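You operate a simulated robot arm through the tools that you are given. There is no shell and no other tool. Be economical: measure what you need, move in short steps, check, and stop when the job is done.

The job below is to be done with a simulated robot arm. You get a single attempt, and the scene is never put back.

## Task
Change the paper roll on the holder and screw the knob back tight.
Fine: stand the cardboard tube on the cabinet top.

The check looks at the end state, three seconds after you hand in, the way a careful person would. Anything else that was tipped, shoved, dropped, spilled or broken makes it a failure.

## Robot
A 6-joint arm with a two-finger parallel gripper, fixed in place. Base frame: the origin is at the foot of the arm, x ahead of it, y to its left, z up; the work surface is at about z = 0.86. Lengths are in m, angles in degrees, forces in N, time in s.
With the tool pointing down near the work surface it reaches from about 0.36 to 0.76 m from the base axis. Its first joint turns from -66.0 to 66.0 degrees. Payload 2.45 kg.
The TCP is the grasp point between the finger pads, 0.024 m short of the fingertips. In the tool frame z runs along the fingers and y along their closing line. The gripper opens to 0.068 m. The fingers are 0.017 m wide and 0.01 m thick; the gripper's body (0.04 by 0.07 m) begins 0.041 m behind the TCP.
Orientation is told as [roll, pitch, yaw] about the base's x, y, z axes, in that order, counted from this pose: with the fingers straight down and closing along the base's y, the tool's x points along the base's -x, its y along +y and its z along -z.

## Interface
- The arm moves only by the tool step_arm. Its argument "commands" is one flat list of numbers, 7 for each row, row after row: the gripper command, from -1 (shut) to 1 (fully open), values between in proportion, then the shift along the tool's x, y, z in m, then the turn, a rotation vector about the tool's x, y, z in degrees. In form: [hand, tx, ty, tz, wx, wy, wz, hand, tx, ty, tz, wx, wy, wz, ...]. A call has 1 to 20 rows; each row shifts and turns the commanded pose from where the row before left it, along the tool's axes as they then stand. Rows are played at 5 a second. More than 0.05 m and 8.6 degrees between two rows, or a gripper value outside its range, and nothing of the call is played. Where a pose cannot be reached the arm comes as near as it can. A force on the tool above 40 N (or 10 N above the force at the start of the call, whichever is more), or a blocked arm, ends the call early, and 0.2 s more pass. The fingers move at their own pace (about 0.108 m/s each) and stop on an object; they squeeze with about 23 N. The grip force told is the motor's: it shows also when the fingers shut on nothing. Time passes only in rows, and 0.2 s behind the last, so rows that do not move let the fingers close. The reply holds the time, the measured pose of the TCP, the force on the tool along the base axes, the opening and the grip force, in the units named above and with some noise, with the torque about the TCP (base axes, N m) and any sound that the robot's microphone picked up.
- Cameras (640 x 400 px; columns grow to the right, rows downward): "scene" is fixed at [0.1725, 0.4045, 1.472]; the picture's right is [-0.76, -0.65, 0.00], its down [-0.31, 0.37, -0.88] and it looks along [0.57, -0.67, -0.48] (base axes); focal length 367 px, centre (320, 200). "wrist" rides on the gripper at [0.084, 0.011, -0.075] in the tool frame; the picture's right is [-0.13, 0.99, 0.00], its down [-0.60, -0.08, -0.79] and it looks along [-0.79, -0.10, 0.61] (tool axes); focal length 251 px, centre (320, 200). There is no depth. A picture from a camera that has moved, and an enlarged one, comes with that camera's place and axes in the base frame and with its lens. The place of the scene camera against the robot may be out by one fixed shift of up to 0.012 m in any direction.
- camera(camera): a new picture of that camera. No time passes.
- zoom(camera, box): a new picture of the part [left, top, right, bottom] of that camera's present view, enlarged. No time passes.
- finish_job(): hands the job in; it is judged then, once.

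Go step by step. Nothing tells you positions but the pictures and the camera data: compare them with the known pose of the tool, close in by small moves and look again before you grip or let go. The budget is 120 turns and 84 pictures, counting those below and the enlarged ones. Unless the task says otherwise, let go and move clear before handing in, and close with one line.

The tools are called after "Request:" as name(argument=value, ...) on one line, values as JSON. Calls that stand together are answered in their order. step_arm: Moves the arm, as the interface text tells. Its arguments: {"type":"object","properties":{"commands":{"type":"array","items":{"type":"number"}}},"required":["commands"]} The other tools are called the same way: camera (camera) takes a picture; zoom (camera, box) takes an enlarged picture of a part of a camera's view; finish_job () hands the job in.

At the start:

```text
time: 0.0
position: [0.5022, 0.0323, 1.3012]
orientation: [0.0, -0.1, 0.0]
force: [0.2, 0.8, 0.4]
moment: [0.01, 0.01, 0.03]
grip_width: 0.0679
grip_force: 0.0
```

scene: 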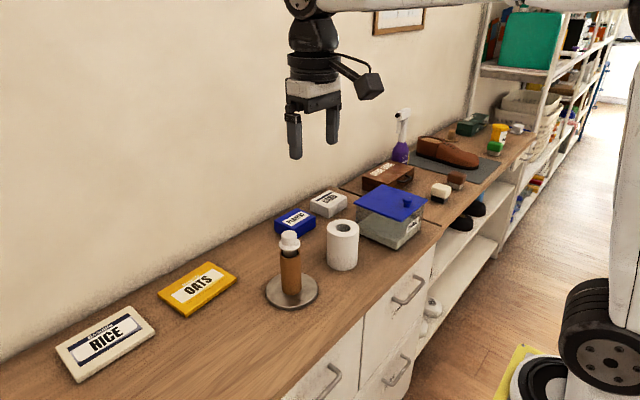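
wrist: 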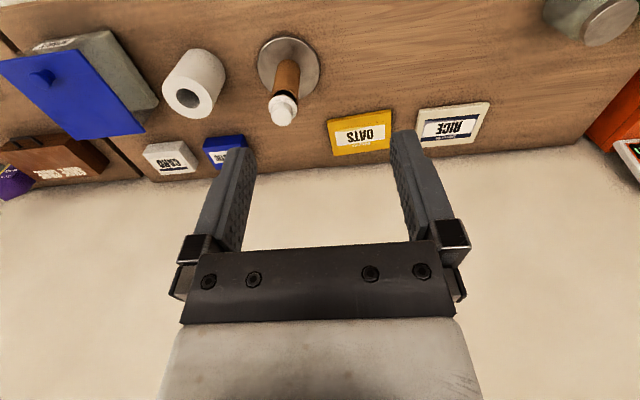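

I see an upright holder with an empty cardboard tube and a white knob on top, and the fresh roll next to it. I'll zoom in to measure them.

Request:
zoom(camera="scene", box=[240, 200, 400, 320])

Request:
zoom(camera="wrist", box=[140, 20, 340, 145])

```text
3.33 times, centred on (320, 260) of scene
camera zoom: at [0.1725, 0.4045, 1.472], right [-0.76, -0.65, 0.0], down [-0.31, 0.37, -0.88], along [0.57, -0.67, -0.48], focal length 1222 px, centre (320, 0)
```

zoom: 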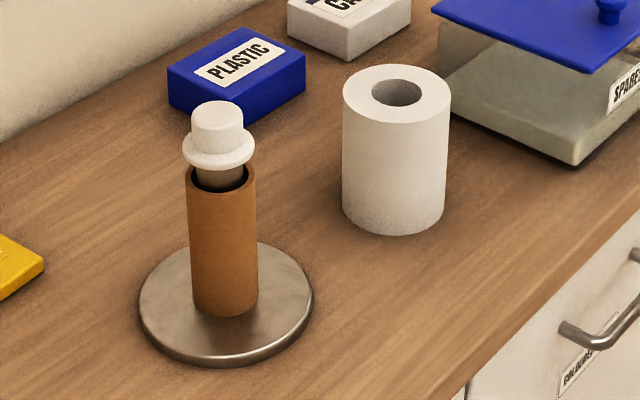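

```text
3.20 times, centred on (240, 82) of wrist
camera zoom: at [0.4179, 0.0429, 1.3766], right [0.13, 0.99, 0.0], down [0.6, -0.08, 0.79], along [0.79, -0.1, -0.61], focal length 805 px, centre (576, 576)
```

zoom: 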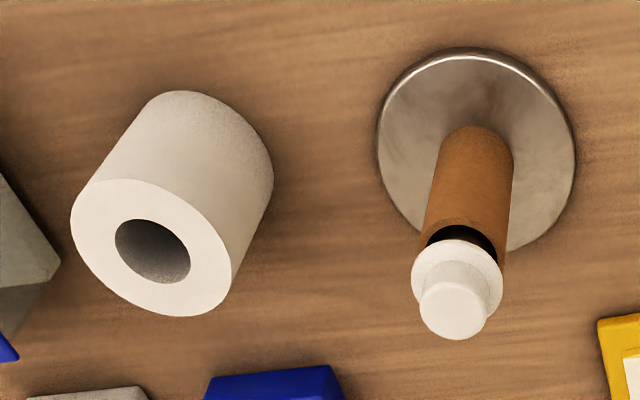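

The holder sits near (0.645, -0.047) with the knob top at z≈1.035, and the roll is near (0.624, -0.214), about 8 cm wide. I'll move above the knob and check alignment.

Request:
step_arm(commands=[1, -0.0238, -0.0132, 0.0333, 0, 0, 0, 1, -0.0238, -0.0132, 0.0333, 0, 0, 0, 1, -0.0238, -0.0132, 0.0333, 0, 0, 0, 1, -0.0238, -0.0132, 0.0333, 0, 0, 0, 1, -0.0238, -0.0132, 0.0333, 0, 0, 0, 1, -0.0238, -0.0132, 0.0333, 0, 0, 0, 1, 0, 0, 0, 0, 0, 0])

Request:
camera(camera="wrist")

Request:
zoom(camera="scene", box=[220, 140, 380, 320])

```text
time: 1.6
position: [0.6456, -0.0461, 1.1023]
orientation: [0.0, -0.2, 0.0]
force: [-0.1, -0.5, 0.0]
moment: [-0.03, 0.03, 0.0]
grip_width: 0.0679
grip_force: 0.1
```

```text
79 pictures are left
camera wrist: at [0.5606, -0.0351, 1.1772], right [0.13, 0.99, 0.0], down [0.6, -0.08, 0.8], along [0.79, -0.1, -0.61], focal length 251 px, centre (320, 200)
```

wrist: 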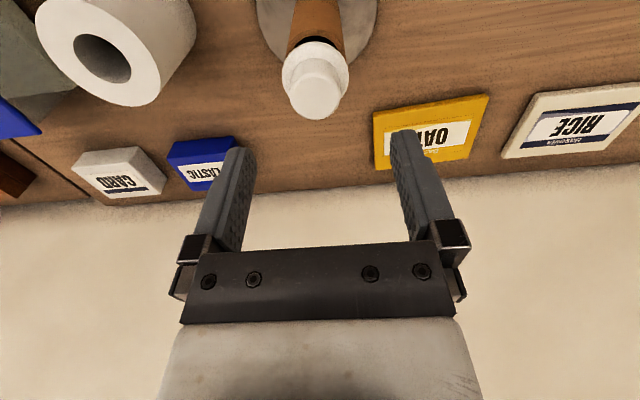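

```text
2.22 times, centred on (300, 230) of scene
camera zoom: at [0.1725, 0.4045, 1.472], right [-0.76, -0.65, 0.0], down [-0.31, 0.37, -0.88], along [0.57, -0.67, -0.48], focal length 815 px, centre (364, 133)
```

zoom: 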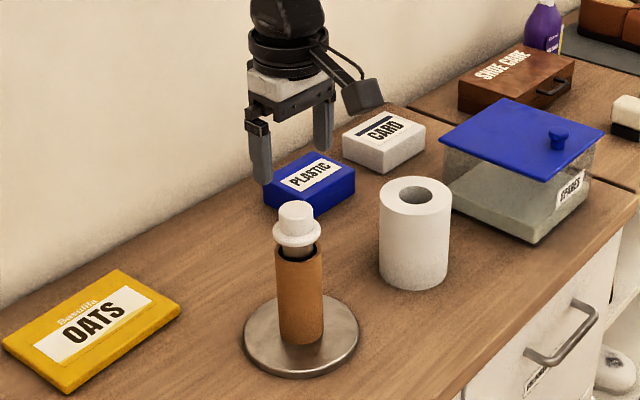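

The knob is nearly below the TCP. I'll wind the wrist positive (about +120°) so I have a long unscrewing stroke, and look again from there.

Request:
step_arm(commands=[1, 0, 0, 0, 0, 0, 8.5, 1, 0, 0, 0, 0, 0, 8.5, 1, 0, 0, 0, 0, 0, 8.5, 1, 0, 0, 0, 0, 0, 8.5, 1, 0, 0, 0, 0, 0, 8.5, 1, 0, 0, 0, 0, 0, 8.5, 1, 0, 0, 0, 0, 0, 8.5, 1, 0, 0, 0, 0, 0, 8.5, 1, 0, 0, 0, 0, 0, 8.5, 1, 0, 0, 0, 0, 0, 8.5, 1, 0, 0, 0, 0, 0, 5, 1, 0, 0, 0, 0, 0, 0])

Request:
camera(camera="wrist")

```text
time: 4.2
position: [0.6452, -0.0465, 1.1019]
orientation: [0.2, 0.0, -90.1]
force: [0.1, 0.5, 0.7]
moment: [-0.02, 0.03, -0.03]
grip_width: 0.0679
grip_force: 0.1
```

```text
77 pictures are left
camera wrist: at [0.6565, 0.0371, 1.1777], right [0.99, -0.13, 0.0], down [-0.08, -0.6, 0.79], along [-0.1, -0.79, -0.61], focal length 251 px, centre (320, 200)
```

wrist: 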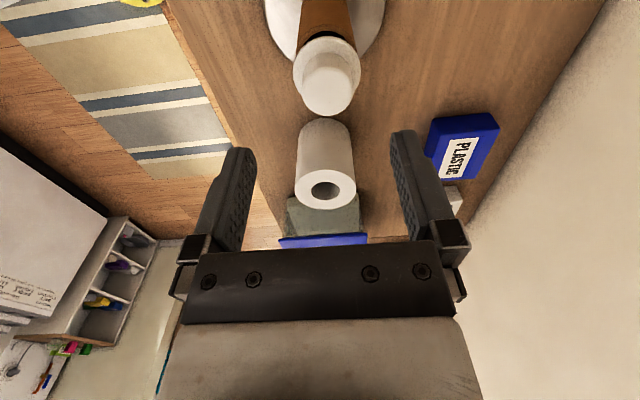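

The two views put the knob at about (0.649, -0.049), with its top near 1.026. I'll shift by that amount, go lower and check.

Request:
step_arm(commands=[1, -0.0025, 0.004, 0.02, 0, 0, 0, 1, 0, 0, 0.02, 0, 0, 0, 1, 0, 0, 0, 0, 0, 0])

Request:
camera(camera="wrist")

Request:
zoom(camera="scene", box=[240, 180, 340, 280])

```text
time: 5.0
position: [0.6496, -0.0501, 1.0603]
orientation: [0.2, 0.0, -90.0]
force: [0.1, 0.3, -0.5]
moment: [-0.01, 0.0, 0.0]
grip_width: 0.0684
grip_force: 0.0
```

```text
76 pictures are left
camera wrist: at [0.6603, 0.0345, 1.1362], right [0.99, -0.13, 0.0], down [-0.08, -0.6, 0.79], along [-0.1, -0.79, -0.61], focal length 251 px, centre (320, 200)
```

wrist: 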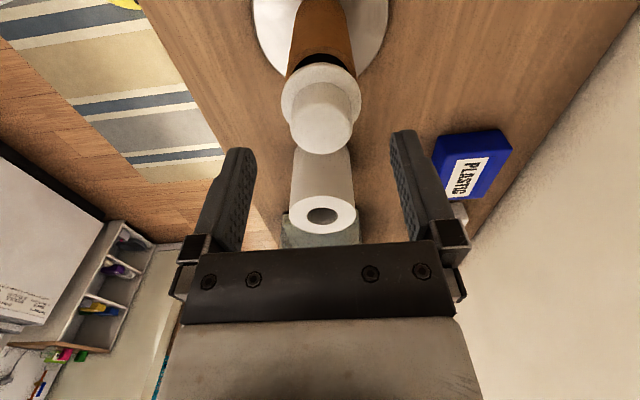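

```text
4.00 times, centred on (290, 230) of scene
camera zoom: at [0.1725, 0.4045, 1.472], right [-0.76, -0.65, 0.0], down [-0.31, 0.37, -0.88], along [0.57, -0.67, -0.48], focal length 1467 px, centre (440, 80)
```

zoom: 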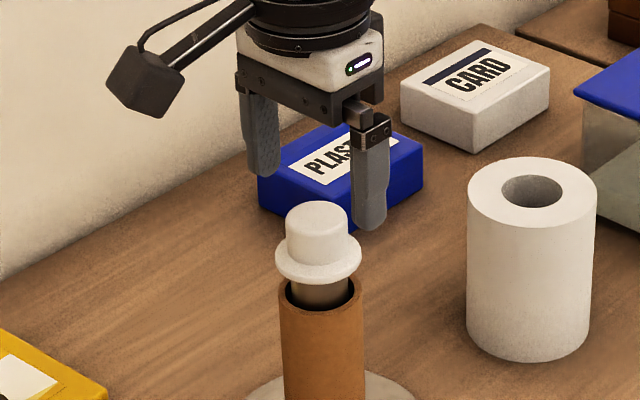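

The knob is centred in x within about 2 mm. I'll go down around it and look at the y alignment.

Request:
step_arm(commands=[1, 0, 0.0015, 0.013, 0, 0, 0, 1, 0, 0, 0.013, 0, 0, 0, 1, 0, 0, 0, 0, 0, 0])

Request:
zoom(camera="wrist", box=[220, 80, 420, 205])

Request:
zoom(camera="scene", box=[250, 190, 330, 260])

```text
time: 5.8
position: [0.6511, -0.0497, 1.0345]
orientation: [0.2, -0.1, -90.0]
force: [0.8, -0.4, -0.6]
moment: [0.01, 0.0, 0.01]
grip_width: 0.0683
grip_force: 0.0
```

```text
3.20 times, centred on (320, 142) of wrist
camera zoom: at [0.6621, 0.0339, 1.1106], right [0.99, -0.13, 0.0], down [-0.08, -0.6, 0.79], along [-0.1, -0.79, -0.61], focal length 805 px, centre (320, 384)
```

zoom: 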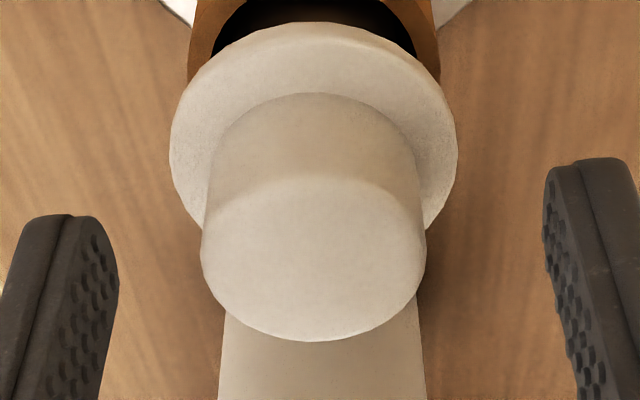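

```text
5.71 times, centred on (290, 225) of scene
camera zoom: at [0.1725, 0.4045, 1.472], right [-0.76, -0.65, 0.0], down [-0.31, 0.37, -0.88], along [0.57, -0.67, -0.48], focal length 2095 px, centre (491, 57)
```

zoom: 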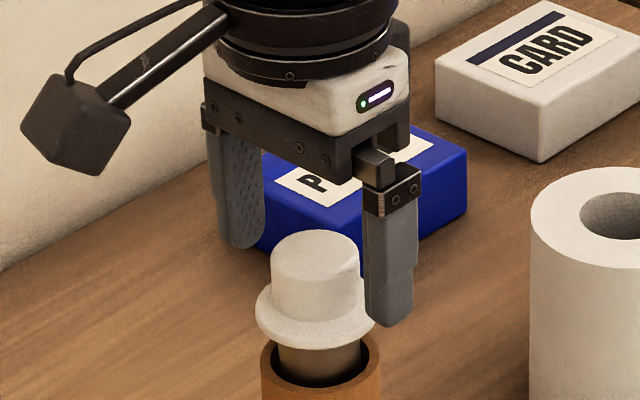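

The knob sits on axis within about 1–2 mm. I'll lower 3 mm more and close gently to see the contact width and forces.

Request:
step_arm(commands=[1, 0, 0, 0.003, 0, 0, 0, -1, 0, 0, 0, 0, 0, 0, -1, 0, 0, 0, 0, 0, 0, -1, 0, 0, 0, 0, 0, 0])

Request:
zoom(camera="wrist", box=[220, 80, 420, 205])

Request:
zoom(camera="scene", box=[250, 190, 330, 260])

```text
time: 6.8
position: [0.6498, -0.0497, 1.0313]
orientation: [0.0, -0.1, -89.9]
force: [-9.8, -0.4, 1.9]
moment: [-0.03, 0.29, -0.01]
grip_width: 0.0433
grip_force: 22.6
```

```text
3.20 times, centred on (320, 142) of wrist
camera zoom: at [0.6615, 0.0343, 1.107], right [0.99, -0.13, 0.0], down [-0.08, -0.6, 0.79], along [-0.1, -0.79, -0.61], focal length 805 px, centre (320, 384)
```

zoom: 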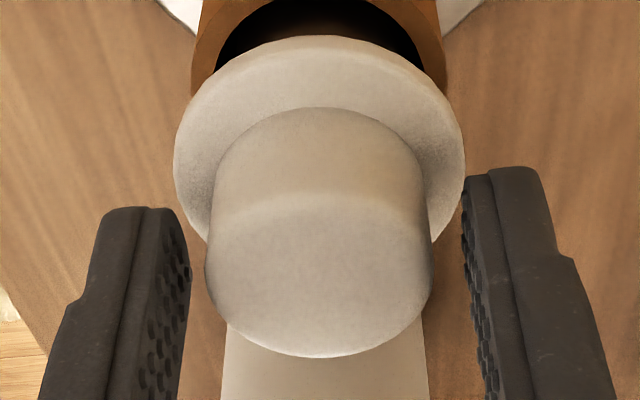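

```text
5.71 times, centred on (290, 225) of scene
camera zoom: at [0.1721, 0.4045, 1.4721], right [-0.76, -0.65, 0.0], down [-0.31, 0.37, -0.88], along [0.57, -0.67, -0.48], focal length 2095 px, centre (491, 57)
```

zoom: 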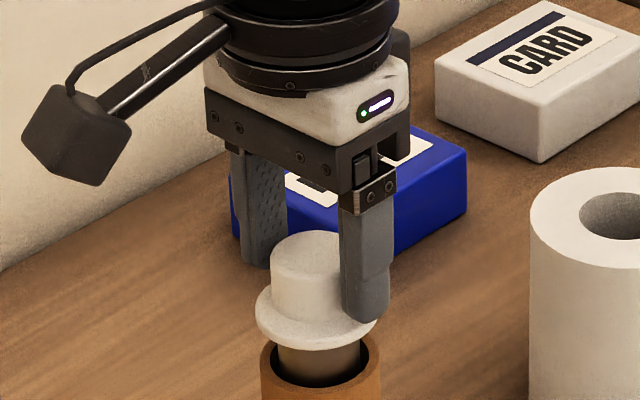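

The fingertips closed on the flange (too low), and the −x finger touched first. I'll open, raise 6 mm, shift about 2 mm to −x, and close again.

Request:
step_arm(commands=[1, 0, 0, 0, 0, 0, 0, 1, 0, -0.0025, -0.006, 0, 0, 0, 1, 0, 0, 0, 0, 0, 0, -1, 0, 0, 0, 0, 0, 0, -1, 0, 0, 0, 0, 0, 0, -1, 0, 0, 0, 0, 0, 0])

Request:
zoom(camera="wrist", box=[220, 80, 420, 205])

Request:
zoom(camera="scene", box=[250, 190, 330, 260])

```text
time: 8.2
position: [0.651, -0.0498, 1.0405]
orientation: [0.4, -0.1, -90.0]
force: [11.7, -0.7, -0.3]
moment: [-0.05, -0.17, -0.01]
grip_width: 0.0321
grip_force: 23.2
```

```text
3.20 times, centred on (320, 142) of wrist
camera zoom: at [0.6608, 0.0337, 1.1149], right [0.99, -0.13, 0.01], down [-0.08, -0.6, 0.79], along [-0.1, -0.79, -0.61], focal length 805 px, centre (320, 384)
```

zoom: 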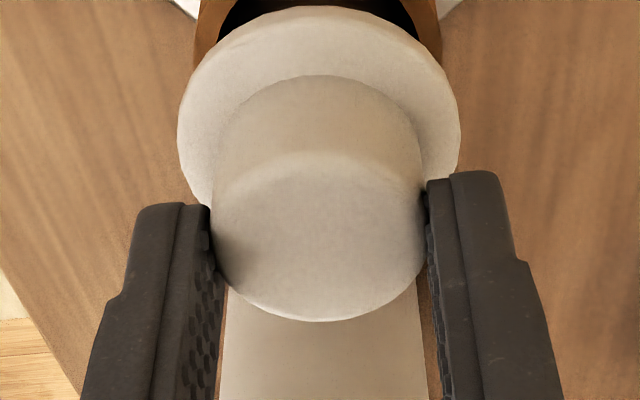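

```text
5.71 times, centred on (290, 225) of scene
camera zoom: at [0.1728, 0.4045, 1.472], right [-0.76, -0.65, 0.0], down [-0.31, 0.37, -0.88], along [0.57, -0.67, -0.48], focal length 2095 px, centre (491, 57)
```

zoom: 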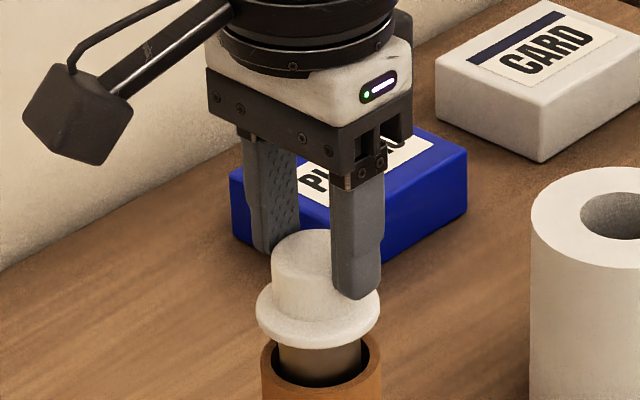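

The knob grip is 32 mm wide and its axis is at x≈0.651. I'll regrip centred on it.

Request:
step_arm(commands=[1, 0, 0, 0, 0, 0, 0, 1, 0, 0.0023, 0, 0, 0, 0, 1, 0, 0, 0, 0, 0, 0])

Request:
step_arm(commands=[-1, 0, 0, 0, 0, 0, 0, -1, 0, 0, 0, 0, 0, 0, -1, 0, 0, 0, 0, 0, 0])

```text
time: 9.0
position: [0.6509, -0.05, 1.0387]
orientation: [0.1, -0.1, -90.0]
force: [0.2, 0.0, -0.5]
moment: [0.03, 0.02, 0.01]
grip_width: 0.0681
grip_force: 0.1
```

```text
time: 9.8
position: [0.6511, -0.0504, 1.0391]
orientation: [0.0, 0.0, -90.0]
force: [-12.5, 1.1, 0.7]
moment: [0.0, 0.46, 0.01]
grip_width: 0.032
grip_force: 22.9
```

Forces flipped sign, so the centre lies about 1.2 mm back. I'll ease that while gripped.

Request:
step_arm(commands=[-1, 0, -0.0012, 0, 0, 0, 0, -1, 0, 0, 0, 0, 0, 0])

```text
time: 10.4
position: [0.6502, -0.0504, 1.0394]
orientation: [0.2, 0.0, -90.0]
force: [-8.2, 2.9, -1.1]
moment: [0.08, 0.33, 0.02]
grip_width: 0.0316
grip_force: 22.9
```

Request:
step_arm(commands=[-1, 0, -0.0018, 0, 0, 0, 0, -1, 0, 0, 0, 0, 0, 0])

```text
time: 11.0
position: [0.6496, -0.0498, 1.0399]
orientation: [0.5, 0.0, -90.0]
force: [13.0, 2.3, -8.6]
moment: [0.07, -0.18, 0.04]
grip_width: 0.0323
grip_force: 23.4
```

The force balances around x≈0.650. I'll ease back 1 mm and try a small counter-clockwise turn.

Request:
step_arm(commands=[-1, 0, 0.001, 0, 0, 0, 0, -1, 0, 0, 0, 0, 0, -5, -1, 0, 0, 0, 0, 0, -8, -1, 0, 0, 0, 0, 0, -8, -1, 0, 0, 0, 0, 0, -8])

Request:
zoom(camera="scene", box=[250, 190, 330, 260])

```text
time: 12.2
position: [0.6496, -0.0504, 1.0405]
orientation: [0.3, -0.3, -60.8]
force: [17.6, 0.0, -0.5]
moment: [0.04, -0.28, -0.02]
grip_width: 0.032
grip_force: 22.6
```

```text
5.71 times, centred on (290, 225) of scene
camera zoom: at [0.173, 0.4045, 1.472], right [-0.76, -0.65, 0.0], down [-0.31, 0.37, -0.88], along [0.57, -0.67, -0.48], focal length 2095 px, centre (491, 57)
```

zoom: 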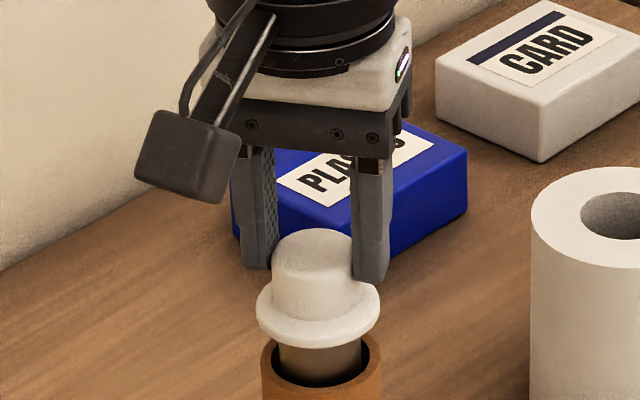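

The side force shows a slight offset in x. I'll ease that, then keep turning and watch the vertical force for thread lift.

Request:
step_arm(commands=[-1, -0.0007, 0.0013, 0, 0, 0, 0, -1, 0, 0, 0, 0, 0, 0])

Request:
step_arm(commands=[-1, 0, 0, 0, 0, 0, -8, -1, 0, 0, 0, 0, 0, -8, -1, 0, 0, 0, 0, 0, -8, -1, 0, 0, 0, 0, 0, -8])

Request:
step_arm(commands=[-1, 0, 0, 0, 0, 0, -8, -1, 0, 0, 0, 0, 0, -8, -1, 0, 0, 0, 0, 0, -8, -1, 0, 0, 0, 0, 0, -8])

```text
time: 12.8
position: [0.6496, -0.0507, 1.0398]
orientation: [0.0, -0.1, -60.9]
force: [11.0, 0.0, 0.4]
moment: [-0.19, -0.25, -0.02]
grip_width: 0.032
grip_force: 23.6
```

```text
time: 13.8
position: [0.65, -0.0505, 1.0393]
orientation: [-0.1, 0.0, -28.8]
force: [6.0, -2.5, 2.6]
moment: [-0.04, -0.11, -0.01]
grip_width: 0.032
grip_force: 23.4
```

```text
time: 14.8
position: [0.65, -0.0501, 1.0396]
orientation: [0.1, 0.0, 3.1]
force: [-0.5, -2.7, 8.1]
moment: [-0.04, 0.09, -0.02]
grip_width: 0.0321
grip_force: 22.8
```

Vertical force is rising, so the knob is unscrewing. I'll continue with a small lift per step.

Request:
step_arm(commands=[-1, 0, 0, -0.0008, 0, 0, -8, -1, 0, 0, -0.0002, 0, 0, -8, -1, 0, 0, -0.0002, 0, 0, -8, -1, 0, 0, -0.0002, 0, 0, -8])

Request:
step_arm(commands=[-1, 0, 0, -0.0002, 0, 0, -8, -1, 0, 0, -0.0002, 0, 0, -8, -1, 0, 0, -0.0002, 0, 0, -8, -1, 0, 0, -0.0002, 0, 0, -8])

Request:
step_arm(commands=[-1, 0, 0, -0.0002, 0, 0, -8, -1, 0, 0, -0.0002, 0, 0, -8, -1, 0, 0, -0.0002, 0, 0, -8, -1, 0, 0, -0.0002, 0, 0, -8])

```text
time: 15.8
position: [0.6503, -0.0501, 1.0414]
orientation: [-0.1, 0.1, 35.2]
force: [-1.8, -5.1, 2.4]
moment: [0.01, 0.14, -0.02]
grip_width: 0.0318
grip_force: 23.0
```

```text
time: 16.8
position: [0.6508, -0.0497, 1.0411]
orientation: [-0.1, -0.1, 67.2]
force: [-1.7, -2.9, -2.7]
moment: [0.0, 0.12, -0.01]
grip_width: 0.032
grip_force: 23.1
```

```text
time: 17.8
position: [0.6494, -0.0493, 1.0433]
orientation: [-0.1, 0.0, 99.2]
force: [0.4, -2.5, -6.2]
moment: [0.01, 0.12, 0.03]
grip_width: 0.0317
grip_force: 23.1
```

It's working; the pitch is around 4–5 mm per turn. I'll continue with a smaller lift.

Request:
step_arm(commands=[-1, 0, 0, 0, 0, 0, -8, -1, 0, 0, 0, 0, 0, -8, -1, 0, 0, 0, 0, 0, -8, -1, 0, 0, -0.0001, 0, 0, -8])

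Request:
step_arm(commands=[-1, 0, 0, -0.0001, 0, 0, -8, -1, 0, 0, -0.0001, 0, 0, -8, -1, 0, 0, -0.0001, 0, 0, -8, -1, 0, 0, -0.0001, 0, 0, -8])

Request:
zoom(camera="scene", box=[250, 190, 330, 260])

```text
time: 18.8
position: [0.6496, -0.0489, 1.0423]
orientation: [-0.1, 0.2, 131.2]
force: [-0.6, -1.5, -4.6]
moment: [-0.03, 0.17, 0.0]
grip_width: 0.0316
grip_force: 22.7
```

```text
time: 19.8
position: [0.6505, -0.0496, 1.043]
orientation: [0.0, 0.1, 163.1]
force: [-5.6, 1.9, -2.2]
moment: [0.11, 0.18, -0.02]
grip_width: 0.0317
grip_force: 23.7
```

```text
5.71 times, centred on (290, 225) of scene
camera zoom: at [0.1723, 0.4045, 1.4721], right [-0.76, -0.65, 0.0], down [-0.31, 0.37, -0.88], along [0.57, -0.67, -0.48], focal length 2095 px, centre (491, 57)
```

zoom: 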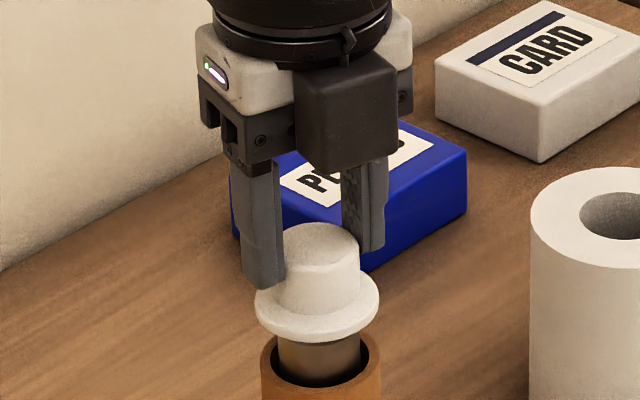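

The knob has risen about 3 mm. I'll continue turning.

Request:
step_arm(commands=[-1, 0, 0, -0.0001, 0, 0, -8, -1, 0, 0, -0.0001, 0, 0, -8, -1, 0, 0, -0.0001, 0, 0, -8, -1, 0, 0, -0.0001, 0, 0, -8])

Request:
step_arm(commands=[-1, 0, 0, -0.0001, 0, 0, -8, -1, 0, 0, -0.0001, 0, 0, -8, -1, 0, 0, -0.0001, 0, 0, -8, -1, 0, 0, -0.0001, 0, 0, -8])

Request:
step_arm(commands=[-1, 0, 0, -0.0001, 0, 0, -8, -1, 0, 0, -0.0001, 0, 0, -8, -1, 0, 0, -0.0001, 0, 0, -8, -1, 0, 0, -0.0001, 0, 0, -8])

```text
time: 20.2
position: [0.6487, -0.0482, 1.0417]
orientation: [1.6, 0.5, 168.6]
force: [-1.8, -11.1, -1.1]
moment: [-0.13, 0.11, 0.02]
grip_width: 0.032
grip_force: 23.1
out of reach, approached as far as the arm can: row 1, 2
stopped in row 2: the force on the tool passed its limit at 52 N (the readings are from after the stop); the commanded pose is now the measured one
```

```text
time: 20.5
position: [0.6473, -0.0498, 1.0419]
orientation: [3.0, 0.1, 170.1]
force: [-3.1, -13.9, 1.1]
moment: [-0.14, 0.04, -0.06]
grip_width: 0.0317
grip_force: 23.0
out of reach, approached as far as the arm can: row 1
stopped in row 1: the force on the tool passed its limit at 55 N (the readings are from after the stop); the commanded pose is now the measured one
```

```text
time: 20.8
position: [0.6468, -0.0477, 1.0413]
orientation: [4.2, 0.4, 171.4]
force: [-0.2, -13.2, 0.5]
moment: [-0.09, 0.17, -0.01]
grip_width: 0.032
grip_force: 22.9
out of reach, approached as far as the arm can: row 1
stopped in row 1: the force on the tool passed its limit at 56 N (the readings are from after the stop); the commanded pose is now the measured one
```

The wrist reached its limit near +166°. I'll open, level the tool, rewind to about −160°, and regrip.

Request:
step_arm(commands=[1, 0, 0, 0, 0, 0, 0, 1, 0, 0, 0, 0, 0, 0, 1, 0.0035, 0.0015, -0.0015, -4.2, 0, 0, 1, 0, 0, 0, 0, 0, 8.5, 1, 0, 0, 0, 0, 0, 0])

```text
time: 22.0
position: [0.6509, -0.046, 1.0423]
orientation: [8.1, 1.5, 163.0]
force: [-0.2, -0.2, 0.0]
moment: [-0.02, 0.02, 0.0]
grip_width: 0.068
grip_force: 0.0
```

The roll correction had the wrong sign, so I'll fix it.

Request:
step_arm(commands=[1, 0, 0, -0.004, 8.1, -1.5, 0, 1, 0, 0, 0, 0, 0, 0])

```text
time: 22.6
position: [0.6494, -0.0463, 1.0452]
orientation: [0.0, 0.0, 162.9]
force: [0.2, 0.0, 0.8]
moment: [0.03, -0.01, -0.03]
grip_width: 0.0679
grip_force: 0.1
```

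Request:
step_arm(commands=[1, 0.0018, 0.0032, 0, 0, 0, 8.5, 1, 0, 0, 0, 0, 0, 8.5, 1, 0, 0, 0, 0, 0, 8.5, 1, 0, 0, 0, 0, 0, 8.5, 1, 0, 0, 0, 0, 0, 8.5, 1, 0, 0, 0, 0, 0, 8.5, 1, 0, 0, 0, 0, 0, 8.5, 1, 0, 0, 0, 0, 0, 8.5, 1, 0, 0, 0, 0, 0, 8.5, 1, 0, 0, 0, 0, 0, 8.5, 1, 0, 0, 0, 0, 0, 8.5, 1, 0, 0, 0, 0, 0, 8.5, 1, 0, 0, 0, 0, 0, 8.5, 1, 0, 0, 0, 0, 0, 8.5, 1, 0, 0, 0, 0, 0, 8.5, 1, 0, 0, 0, 0, 0, 8.5, 1, 0, 0, 0, 0, 0, 8.5, 1, 0, 0, 0, 0, 0, 8.5, 1, 0, 0, 0, 0, 0, 8.5])

Request:
step_arm(commands=[1, 0, 0, 0, 0, 0, 8.5, 1, 0, 0, 0, 0, 0, 8.5, 1, 0, 0, 0, 0, 0, 8.5, 1, 0, 0, 0, 0, 0, 8.5, 1, 0, 0, 0, 0, 0, 8.5, 1, 0, 0, 0, 0, 0, 8.5, 1, 0, 0, 0, 0, 0, 8.5, 1, 0, 0, 0, 0, 0, 8.5, 1, 0, 0, 0, 0, 0, 8.5, 1, 0, 0, 0, 0, 0, 8.5, 1, 0, 0, 0, 0, 0, 8.5, 1, 0, 0, 0, 0, 0, 8.5, 1, 0, 0, 0, 0, 0, 8.5, 1, 0, 0, 0, 0, 0, 8.5, 1, 0, 0, 0, 0, 0, 8.5, 1, 0, 0, 0, 0, 0, 8.5, 1, 0, 0, 0, 0, 0, 8.5, 1, 0, 0, 0, 0, 0, 8.5])

```text
time: 26.6
position: [0.6515, -0.0506, 1.0451]
orientation: [-0.1, 0.0, 1.2]
force: [0.3, -0.3, -0.4]
moment: [0.01, -0.02, 0.03]
grip_width: 0.0676
grip_force: 0.0
```

```text
time: 30.4
position: [0.65, -0.0495, 1.0466]
orientation: [0.0, 0.0, -151.8]
force: [0.1, -0.3, 0.7]
moment: [0.01, -0.02, 0.03]
grip_width: 0.0681
grip_force: 0.0
```

Rewound to −152°. I'll lower, grip and turn again.

Request:
step_arm(commands=[1, 0, 0, 0.005, 0, 0, 0, 1, 0, 0, 0, 0, 0, 0, -1, 0, 0, 0, 0, 0, 0, -1, 0, 0, 0, 0, 0, 0, -1, 0, 0, 0, 0, 0, 0])

Request:
zoom(camera="scene", box=[250, 190, 330, 260])

```text
time: 31.6
position: [0.6507, -0.0489, 1.0404]
orientation: [0.0, -0.1, -151.5]
force: [-4.5, 6.4, -0.5]
moment: [0.15, 0.19, 0.02]
grip_width: 0.0312
grip_force: 23.3
```

```text
5.71 times, centred on (290, 225) of scene
camera zoom: at [0.1723, 0.4047, 1.472], right [-0.76, -0.65, 0.0], down [-0.31, 0.37, -0.88], along [0.57, -0.67, -0.48], focal length 2095 px, centre (491, 57)
```

zoom: 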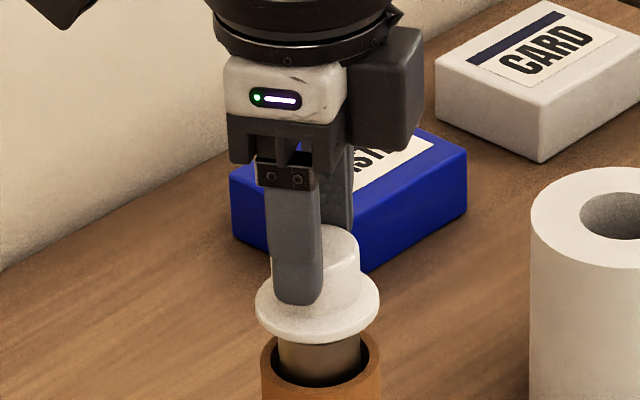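

Request:
step_arm(commands=[-1, 0, 0, -0.0001, 0, 0, -8, -1, 0, 0, -0.0001, 0, 0, -8, -1, 0, 0, -0.0001, 0, 0, -8, -1, 0, 0, -0.0001, 0, 0, -8, -1, 0, 0, -0.0001, 0, 0, -8, -1, 0, 0, -0.0001, 0, 0, -8, -1, 0, 0, -0.0001, 0, 0, -8, -1, 0, 0, -0.0001, 0, 0, -8])

Request:
step_arm(commands=[-1, 0, 0, -0.0001, 0, 0, -8, -1, 0, 0, -0.0001, 0, 0, -8, -1, 0, 0, -0.0001, 0, 0, -8, -1, 0, 0, -0.0001, 0, 0, -8, -1, 0, 0, -0.0001, 0, 0, -8, -1, 0, 0, -0.0001, 0, 0, -8, -1, 0, 0, -0.0001, 0, 0, -8, -1, 0, 0, -0.0001, 0, 0, -8])

Request:
step_arm(commands=[-1, 0, 0, -0.0001, 0, 0, -8, -1, 0, 0, -0.0001, 0, 0, -8, -1, 0, 0, -0.0001, 0, 0, -8, -1, 0, 0, -0.0001, 0, 0, -8, -1, 0, 0, -0.0001, 0, 0, -8, -1, 0, 0, -0.0001, 0, 0, -8, -1, 0, 0, -0.0001, 0, 0, -8, -1, 0, 0, -0.0001, 0, 0, -8])

Request:
step_arm(commands=[-1, 0, 0, -0.0001, 0, 0, -8, -1, 0, 0, -0.0001, 0, 0, -8, -1, 0, 0, -0.0001, 0, 0, -8, -1, 0, 0, -0.0001, 0, 0, -8, -1, 0, 0, -0.0001, 0, 0, -8, -1, 0, 0, -0.0001, 0, 0, -8, -1, 0, 0, -0.0001, 0, 0, -8, -1, 0, 0, -0.0001, 0, 0, -8])

Request:
zoom(camera="scene", box=[250, 190, 330, 260])

```text
time: 33.4
position: [0.6506, -0.0501, 1.0429]
orientation: [0.0, -0.1, -87.5]
force: [0.0, 0.5, -0.5]
moment: [0.0, 0.0, 0.01]
grip_width: 0.0315
grip_force: 23.1
```

```text
time: 35.2
position: [0.6501, -0.0508, 1.0424]
orientation: [0.0, 0.0, -23.4]
force: [-0.6, -0.2, -0.3]
moment: [-0.02, 0.0, 0.02]
grip_width: 0.0317
grip_force: 22.7
```

```text
time: 37.0
position: [0.6507, -0.0489, 1.0435]
orientation: [0.0, 0.0, 40.6]
force: [-1.1, 0.8, 0.3]
moment: [-0.05, -0.03, 0.0]
grip_width: 0.0316
grip_force: 23.0
```

```text
time: 38.8
position: [0.6515, -0.0495, 1.0442]
orientation: [0.0, 0.0, 104.6]
force: [-0.4, -0.2, 0.8]
moment: [0.02, 0.02, -0.01]
grip_width: 0.0321
grip_force: 22.5
```

```text
5.71 times, centred on (290, 225) of scene
camera zoom: at [0.1725, 0.4045, 1.472], right [-0.76, -0.65, 0.0], down [-0.31, 0.37, -0.88], along [0.57, -0.67, -0.48], focal length 2095 px, centre (491, 57)
```

zoom: 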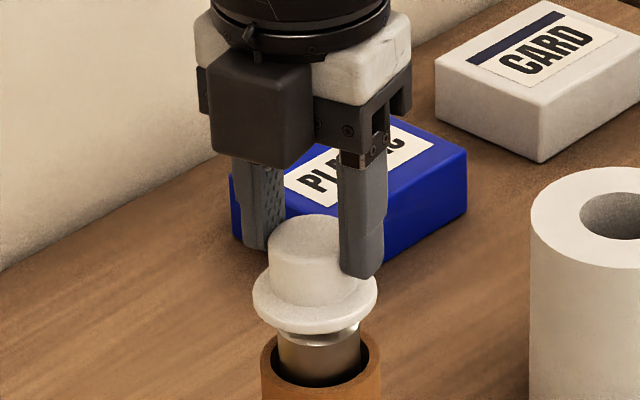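

Forces have gone to zero, so the knob is free. I'll lift it and check.

Request:
step_arm(commands=[-1, 0, 0, -0.02, 0, 0, 0, -1, 0, 0, -0.03, 0, 0, 0, -1, 0, 0, -0.03, 0, 0, 0, -1, 0, 0, -0.03, 0, 0, 0, -1, 0, 0, 0, 0, 0, 0])

Request:
zoom(camera="scene", box=[230, 130, 350, 310])

```text
time: 40.0
position: [0.6505, -0.0485, 1.1547]
orientation: [-0.1, 0.0, 104.5]
force: [-0.4, 0.0, 0.5]
moment: [-0.03, 0.02, -0.01]
grip_width: 0.0315
grip_force: 22.9
```

```text
2.22 times, centred on (290, 220) of scene
camera zoom: at [0.1725, 0.4045, 1.472], right [-0.76, -0.65, 0.0], down [-0.31, 0.37, -0.88], along [0.57, -0.67, -0.48], focal length 815 px, centre (387, 156)
```

zoom: 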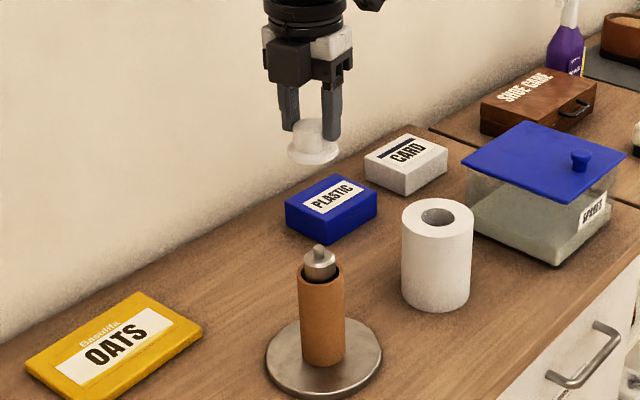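

The knob is off, exposing a thin stud on the rod. I'll carry it to clear space near (0.57, 0.09) and lower it.

Request:
step_arm(commands=[-1, -0.0385, 0.0108, 0, 0, 0, 0, -1, -0.0385, 0.0108, 0, 0, 0, 0, -1, -0.0385, 0.0108, 0, 0, 0, 0, -1, -0.0387, 0.0109, 0, 0, 0, 0, -1, 0, 0, 0.045, 0, 0, 0, -1, 0, 0, 0.045, 0, 0, 0, -1, 0, 0, 0.045, 0, 0, 0, -1, 0, 0, 0.045, 0, 0, 0, -1, 0, 0, 0.045, 0, 0, 0, -1, 0, 0, 0, 0, 0, 0])

Request:
camera(camera="scene")

Request:
zoom(camera="scene", box=[270, 220, 330, 270])

```text
time: 42.2
position: [0.571, 0.0883, 0.9269]
orientation: [0.0, 0.0, 104.5]
force: [-0.4, -0.5, 0.1]
moment: [0.01, 0.0, 0.03]
grip_width: 0.0315
grip_force: 22.7
```

```text
63 pictures are left
```

scene: 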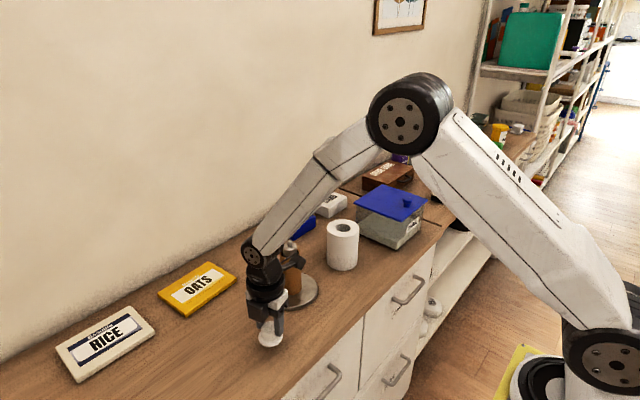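

```text
8.00 times, centred on (300, 245) of scene
camera zoom: at [0.1725, 0.4045, 1.472], right [-0.76, -0.65, 0.0], down [-0.31, 0.37, -0.88], along [0.57, -0.67, -0.48], focal length 2933 px, centre (480, -160)
```

zoom: 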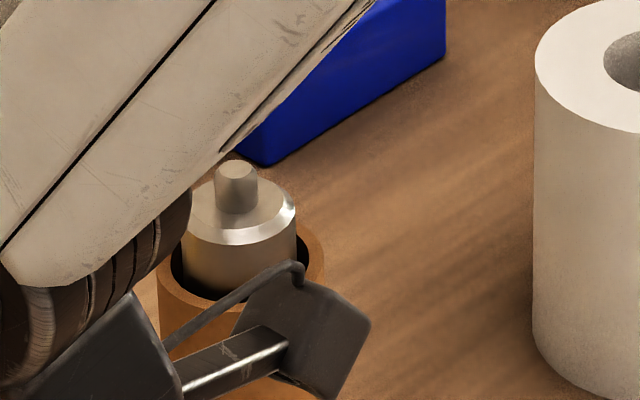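

The knob is over clear table. I'll lower it in fine steps until it touches.

Request:
step_arm(commands=[-1, 0, 0, 0.006, 0, 0, 0, -1, 0, 0, 0.004, 0, 0, 0, -1, 0, 0, 0.003, 0, 0, 0, -1, 0, 0, 0.002, 0, 0, 0, -1, 0, 0, 0, 0, 0, 0])

Request:
zoom(camera="scene", box=[230, 300, 310, 360])

```text
time: 43.4
position: [0.5703, 0.0887, 0.9146]
orientation: [0.0, 0.0, 104.5]
force: [-0.2, 0.7, 0.0]
moment: [0.01, 0.03, 0.02]
grip_width: 0.0315
grip_force: 23.2
```

```text
6.67 times, centred on (270, 330) of scene
camera zoom: at [0.1725, 0.4045, 1.472], right [-0.76, -0.65, 0.0], down [-0.31, 0.37, -0.88], along [0.57, -0.67, -0.48], focal length 2444 px, centre (653, -667)
```

zoom: 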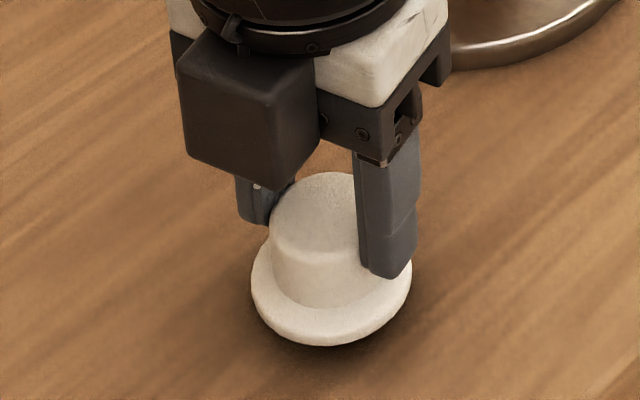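

Request:
step_arm(commands=[-1, 0, 0, 0.0015, 0, 0, 0, -1, 0, 0, 0.0015, 0, 0, 0, -1, 0, 0, 0.0015, 0, 0, 0, -1, 0, 0, 0, 0, 0, 0])

Request:
step_arm(commands=[-1, 0, 0, 0.001, 0, 0, 0, -1, 0, 0, 0.001, 0, 0, 0, -1, 0, 0, 0, 0, 0, 0])

```text
time: 44.4
position: [0.5708, 0.0879, 0.909]
orientation: [0.1, 0.0, 104.4]
force: [0.0, -0.4, -0.1]
moment: [-0.01, 0.0, 0.01]
grip_width: 0.0317
grip_force: 23.0
```

```text
time: 45.2
position: [0.5708, 0.0879, 0.9087]
orientation: [0.1, 0.0, 104.5]
force: [-0.2, 0.1, -0.6]
moment: [0.0, 0.01, -0.03]
grip_width: 0.0311
grip_force: 22.7
```

Request:
step_arm(commands=[-1, 0, 0, 0.001, 0, 0, 0, -1, 0, 0, 0.001, 0, 0, 0, -1, 0, 0, 0, 0, 0, 0])

Request:
zoom(camera="scene", box=[230, 300, 310, 360])

```text
time: 46.0
position: [0.5713, 0.088, 0.9058]
orientation: [0.0, 0.0, 104.5]
force: [-0.7, 0.4, -0.6]
moment: [0.01, 0.0, 0.01]
grip_width: 0.0316
grip_force: 23.3
```

```text
6.67 times, centred on (270, 330) of scene
camera zoom: at [0.1725, 0.4045, 1.472], right [-0.76, -0.65, 0.0], down [-0.31, 0.37, -0.88], along [0.57, -0.67, -0.48], focal length 2444 px, centre (653, -667)
```

zoom: 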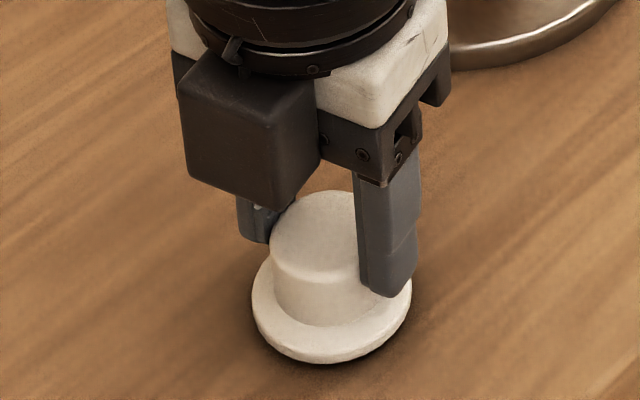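

Request:
step_arm(commands=[-1, 0, 0, 0.001, 0, 0, 0, -1, 0, 0, 0.001, 0, 0, 0, -1, 0, 0, 0, 0, 0, 0])

Request:
step_arm(commands=[-1, 0, 0, 0.001, 0, 0, 0, -1, 0, 0, 0.001, 0, 0, 0, -1, 0, 0, 0, 0, 0, 0])

```text
time: 46.8
position: [0.5694, 0.0875, 0.9042]
orientation: [-0.1, -0.1, 104.5]
force: [0.2, 0.0, -0.9]
moment: [-0.02, 0.01, -0.01]
grip_width: 0.0314
grip_force: 23.4
```

```text
time: 47.6
position: [0.5708, 0.0881, 0.9024]
orientation: [-0.1, 0.0, 104.4]
force: [-4.1, -3.6, 14.1]
moment: [-0.04, 0.23, 0.03]
grip_width: 0.0313
grip_force: 23.0
```

The knob is on the table. I'll release, rise, and check it stands.

Request:
step_arm(commands=[-1, 0, 0, -0.001, 0, 0, 0, 1, 0, 0, 0, 0, 0, 0, 1, 0, 0, 0, 0, 0, 0, 1, 0, 0, -0.04, 0, 0, 0, 1, 0, 0, -0.045, 0, 0, 0, 1, 0, 0, -0.045, 0, 0, 0, 1, 0, 0, -0.045, 0, 0, 0, 1, 0, 0, 0, 0, 0, 0])

Request:
zoom(camera="scene", box=[220, 220, 380, 360])

```text
time: 49.4
position: [0.5717, 0.0877, 1.0794]
orientation: [-0.1, 0.1, 104.5]
force: [0.3, 0.1, 0.0]
moment: [0.0, 0.0, -0.04]
grip_width: 0.0681
grip_force: 0.1
```

```text
2.86 times, centred on (300, 290) of scene
camera zoom: at [0.1725, 0.4045, 1.472], right [-0.76, -0.65, 0.0], down [-0.31, 0.37, -0.88], along [0.57, -0.67, -0.48], focal length 1048 px, centre (377, -57)
```

zoom: 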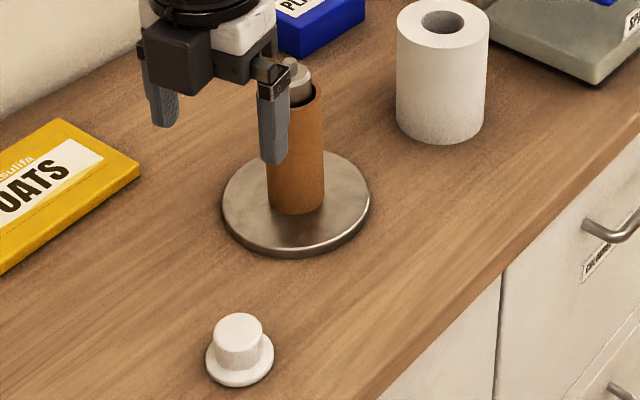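

The knob stands well. Next I'll turn the wrist back to 0 and move over the tube.

Request:
step_arm(commands=[1, 0, 0, 0, 0, 0, 8.5, 1, 0, 0, 0, 0, 0, 8.5, 1, 0, 0, 0, 0, 0, 8.5, 1, 0, 0, 0, 0, 0, 8.5, 1, 0, 0, 0, 0, 0, 8.5, 1, 0, 0, 0, 0, 0, 8.5, 1, 0, 0, 0, 0, 0, 8.5, 1, 0, 0, 0, 0, 0, 8.5, 1, 0, 0, 0, 0, 0, 8.5, 1, 0, 0, 0, 0, 0, 8.5, 1, 0, 0, 0, 0, 0, 8.5, 1, 0, 0, 0, 0, 0, 8.5, 1, 0, 0, 0, 0, 0, 2.5, 1, -0.02, -0.0344, 0, 0, 0, 0, 1, -0.02, -0.0344, 0, 0, 0, 0, 1, -0.02, -0.0344, 0, 0, 0, 0, 1, -0.0195, -0.0343, 0, 0, 0, 0, 1, 0, 0, 0, 0, 0, 0])

Request:
camera(camera="wrist")

Request:
zoom(camera="scene", box=[250, 190, 350, 310])

```text
time: 53.2
position: [0.6511, -0.0475, 1.0759]
orientation: [0.0, -0.1, 0.0]
force: [0.9, 0.1, 0.0]
moment: [0.02, 0.01, -0.01]
grip_width: 0.068
grip_force: 0.2
```

```text
58 pictures are left
camera wrist: at [0.5674, -0.0371, 1.151], right [0.13, 0.99, 0.0], down [0.6, -0.08, 0.79], along [0.79, -0.1, -0.61], focal length 251 px, centre (320, 200)
```

wrist: 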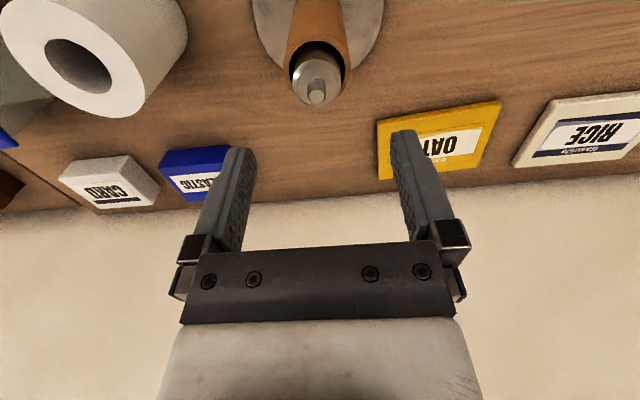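

```text
3.33 times, centred on (300, 250) of scene
camera zoom: at [0.1725, 0.4045, 1.472], right [-0.76, -0.65, 0.0], down [-0.31, 0.37, -0.88], along [0.57, -0.67, -0.48], focal length 1222 px, centre (387, 33)
```

zoom: 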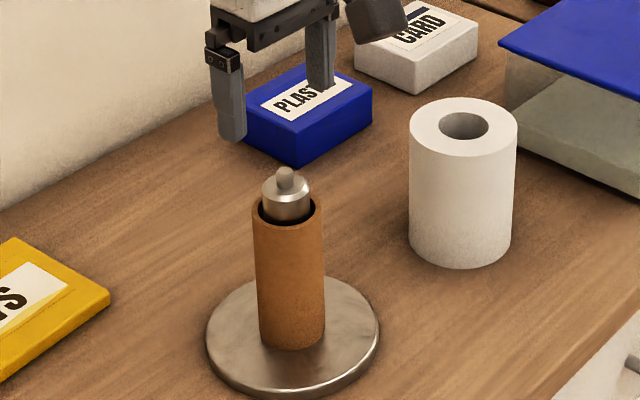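

The tube is centred at about (0.651, -0.049), top at about 0.975. I'll descend around it and grip its top.

Request:
step_arm(commands=[1, 0, -0.0013, 0.025, 0, 0, 0, 1, 0, 0, 0.025, 0, 0, 0, 1, 0, 0, 0.025, 0, 0, 0, 1, 0, 0, 0.022, 0, 0, 0, 1, 0, 0, 0, 0, 0, 0])

Request:
zoom(camera="scene", box=[250, 190, 330, 260])

Request:
zoom(camera="wrist", box=[220, 80, 420, 205])

```text
time: 54.4
position: [0.6487, -0.0482, 0.9793]
orientation: [0.0, 0.0, 0.0]
force: [-0.1, -0.4, 0.8]
moment: [0.03, 0.05, 0.0]
grip_width: 0.0679
grip_force: 0.0
```

```text
5.71 times, centred on (290, 225) of scene
camera zoom: at [0.1725, 0.4045, 1.472], right [-0.76, -0.65, 0.0], down [-0.31, 0.37, -0.88], along [0.57, -0.67, -0.48], focal length 2095 px, centre (491, 57)
```

zoom: 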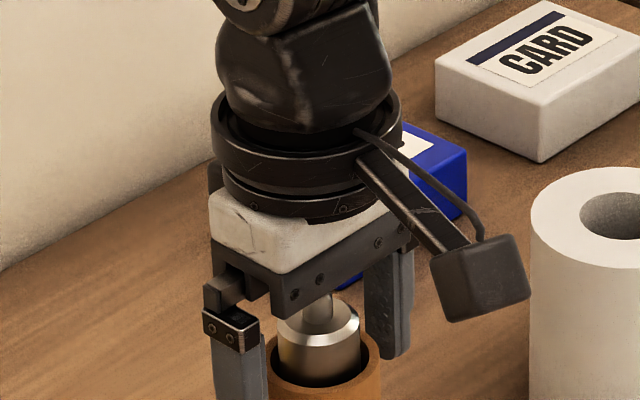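

```text
3.20 times, centred on (320, 142) of wrist
camera zoom: at [0.5656, -0.0376, 1.0551], right [0.13, 0.99, 0.0], down [0.6, -0.08, 0.79], along [0.79, -0.1, -0.61], focal length 805 px, centre (320, 384)
```

zoom: 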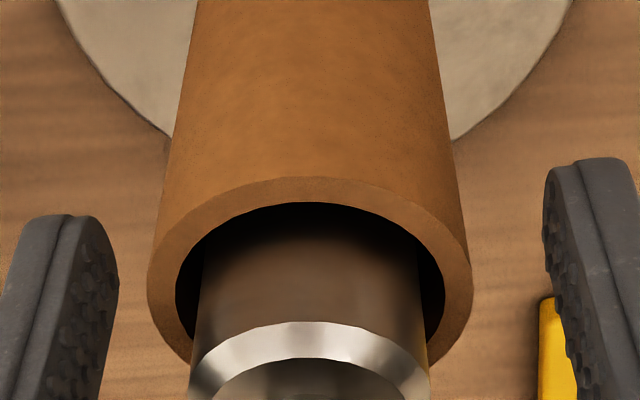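

The fingers straddle the tube well and the stud is still clear of the palm. I'll close and check.

Request:
step_arm(commands=[-1, 0, 0, 0, 0, 0, 0, -1, 0, 0, 0, 0, 0, 0, -1, 0, 0, 0, 0, 0, 0])

Request:
zoom(camera="wrist", box=[220, 80, 420, 205])

```text
time: 55.2
position: [0.6492, -0.0486, 0.9798]
orientation: [0.0, -0.1, 0.0]
force: [0.7, 0.5, 0.1]
moment: [0.02, 0.02, -0.01]
grip_width: 0.0498
grip_force: 23.4
```

```text
3.20 times, centred on (320, 142) of wrist
camera zoom: at [0.5657, -0.0376, 1.0555], right [0.13, 0.99, 0.0], down [0.6, -0.08, 0.79], along [0.79, -0.1, -0.61], focal length 805 px, centre (320, 384)
```

zoom: 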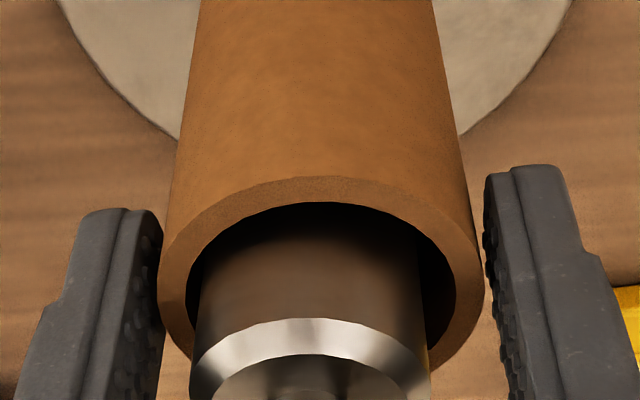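

Grip is firm at about 50 mm. I'll lift straight up slowly.

Request:
step_arm(commands=[-1, 0, 0, -0.01, 0, 0, 0, -1, 0, 0, -0.02, 0, 0, 0, -1, 0, 0, -0.025, 0, 0, 0, -1, 0, 0, -0.025, 0, 0, 0, -1, 0, 0, -0.03, 0, 0, 0, -1, 0, 0, -0.03, 0, 0, 0, -1, 0, 0, -0.02, 0, 0, 0, -1, 0, 0, 0, 0, 0, 0])

Request:
zoom(camera="scene", box=[220, 120, 380, 320])

```text
time: 57.0
position: [0.6494, -0.0506, 1.1417]
orientation: [0.0, 0.0, -0.1]
force: [0.8, -0.1, -0.7]
moment: [0.0, -0.02, 0.02]
grip_width: 0.0496
grip_force: 23.1
```

```text
2.00 times, centred on (300, 220) of scene
camera zoom: at [0.1725, 0.4045, 1.472], right [-0.76, -0.65, 0.0], down [-0.31, 0.37, -0.88], along [0.57, -0.67, -0.48], focal length 733 px, centre (360, 160)
```

zoom: 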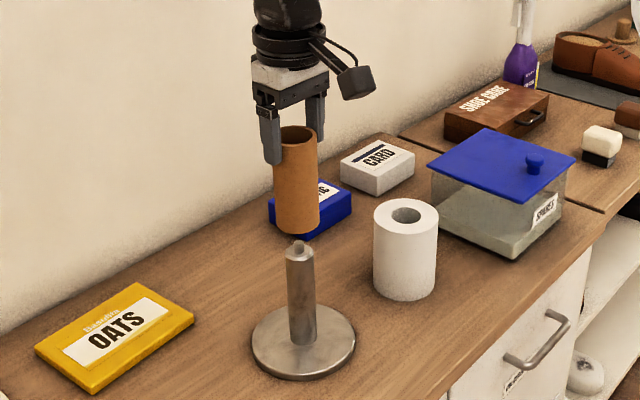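

The tube is off the rod. I'll carry it to clear space near (0.64, 0.23).

Request:
step_arm(commands=[-1, 0, 0, -0.03, 0, 0, 0, -1, 0.002, 0.0467, 0, 0, 0, 0, -1, 0.002, 0.0467, 0, 0, 0, 0, -1, 0.002, 0.0467, 0, 0, 0, 0, -1, 0.002, 0.0467, 0, 0, 0, 0, -1, 0.001, 0.0467, 0, 0, 0, 0, -1, 0.001, 0.0467, 0, 0, 0, 0, -1, 0, 0, 0.045, 0, 0, 0, -1, 0, 0, 0.045, 0, 0, 0, -1, 0, 0, 0.045, 0, 0, 0, -1, 0, 0, 0.045, 0, 0, 0, -1, 0, 0, 0, 0, 0, 0])

Request:
camera(camera="scene")

```text
time: 59.6
position: [0.6405, 0.2307, 0.9914]
orientation: [0.0, 0.1, 0.0]
force: [0.5, 0.1, -0.1]
moment: [-0.04, 0.01, -0.04]
grip_width: 0.0496
grip_force: 23.1
```

```text
52 pictures are left
```

scene: 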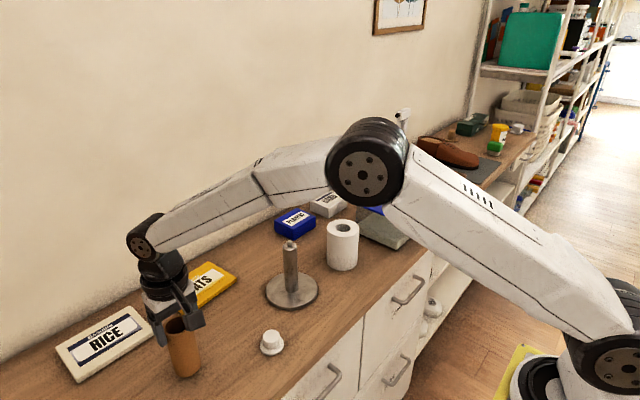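

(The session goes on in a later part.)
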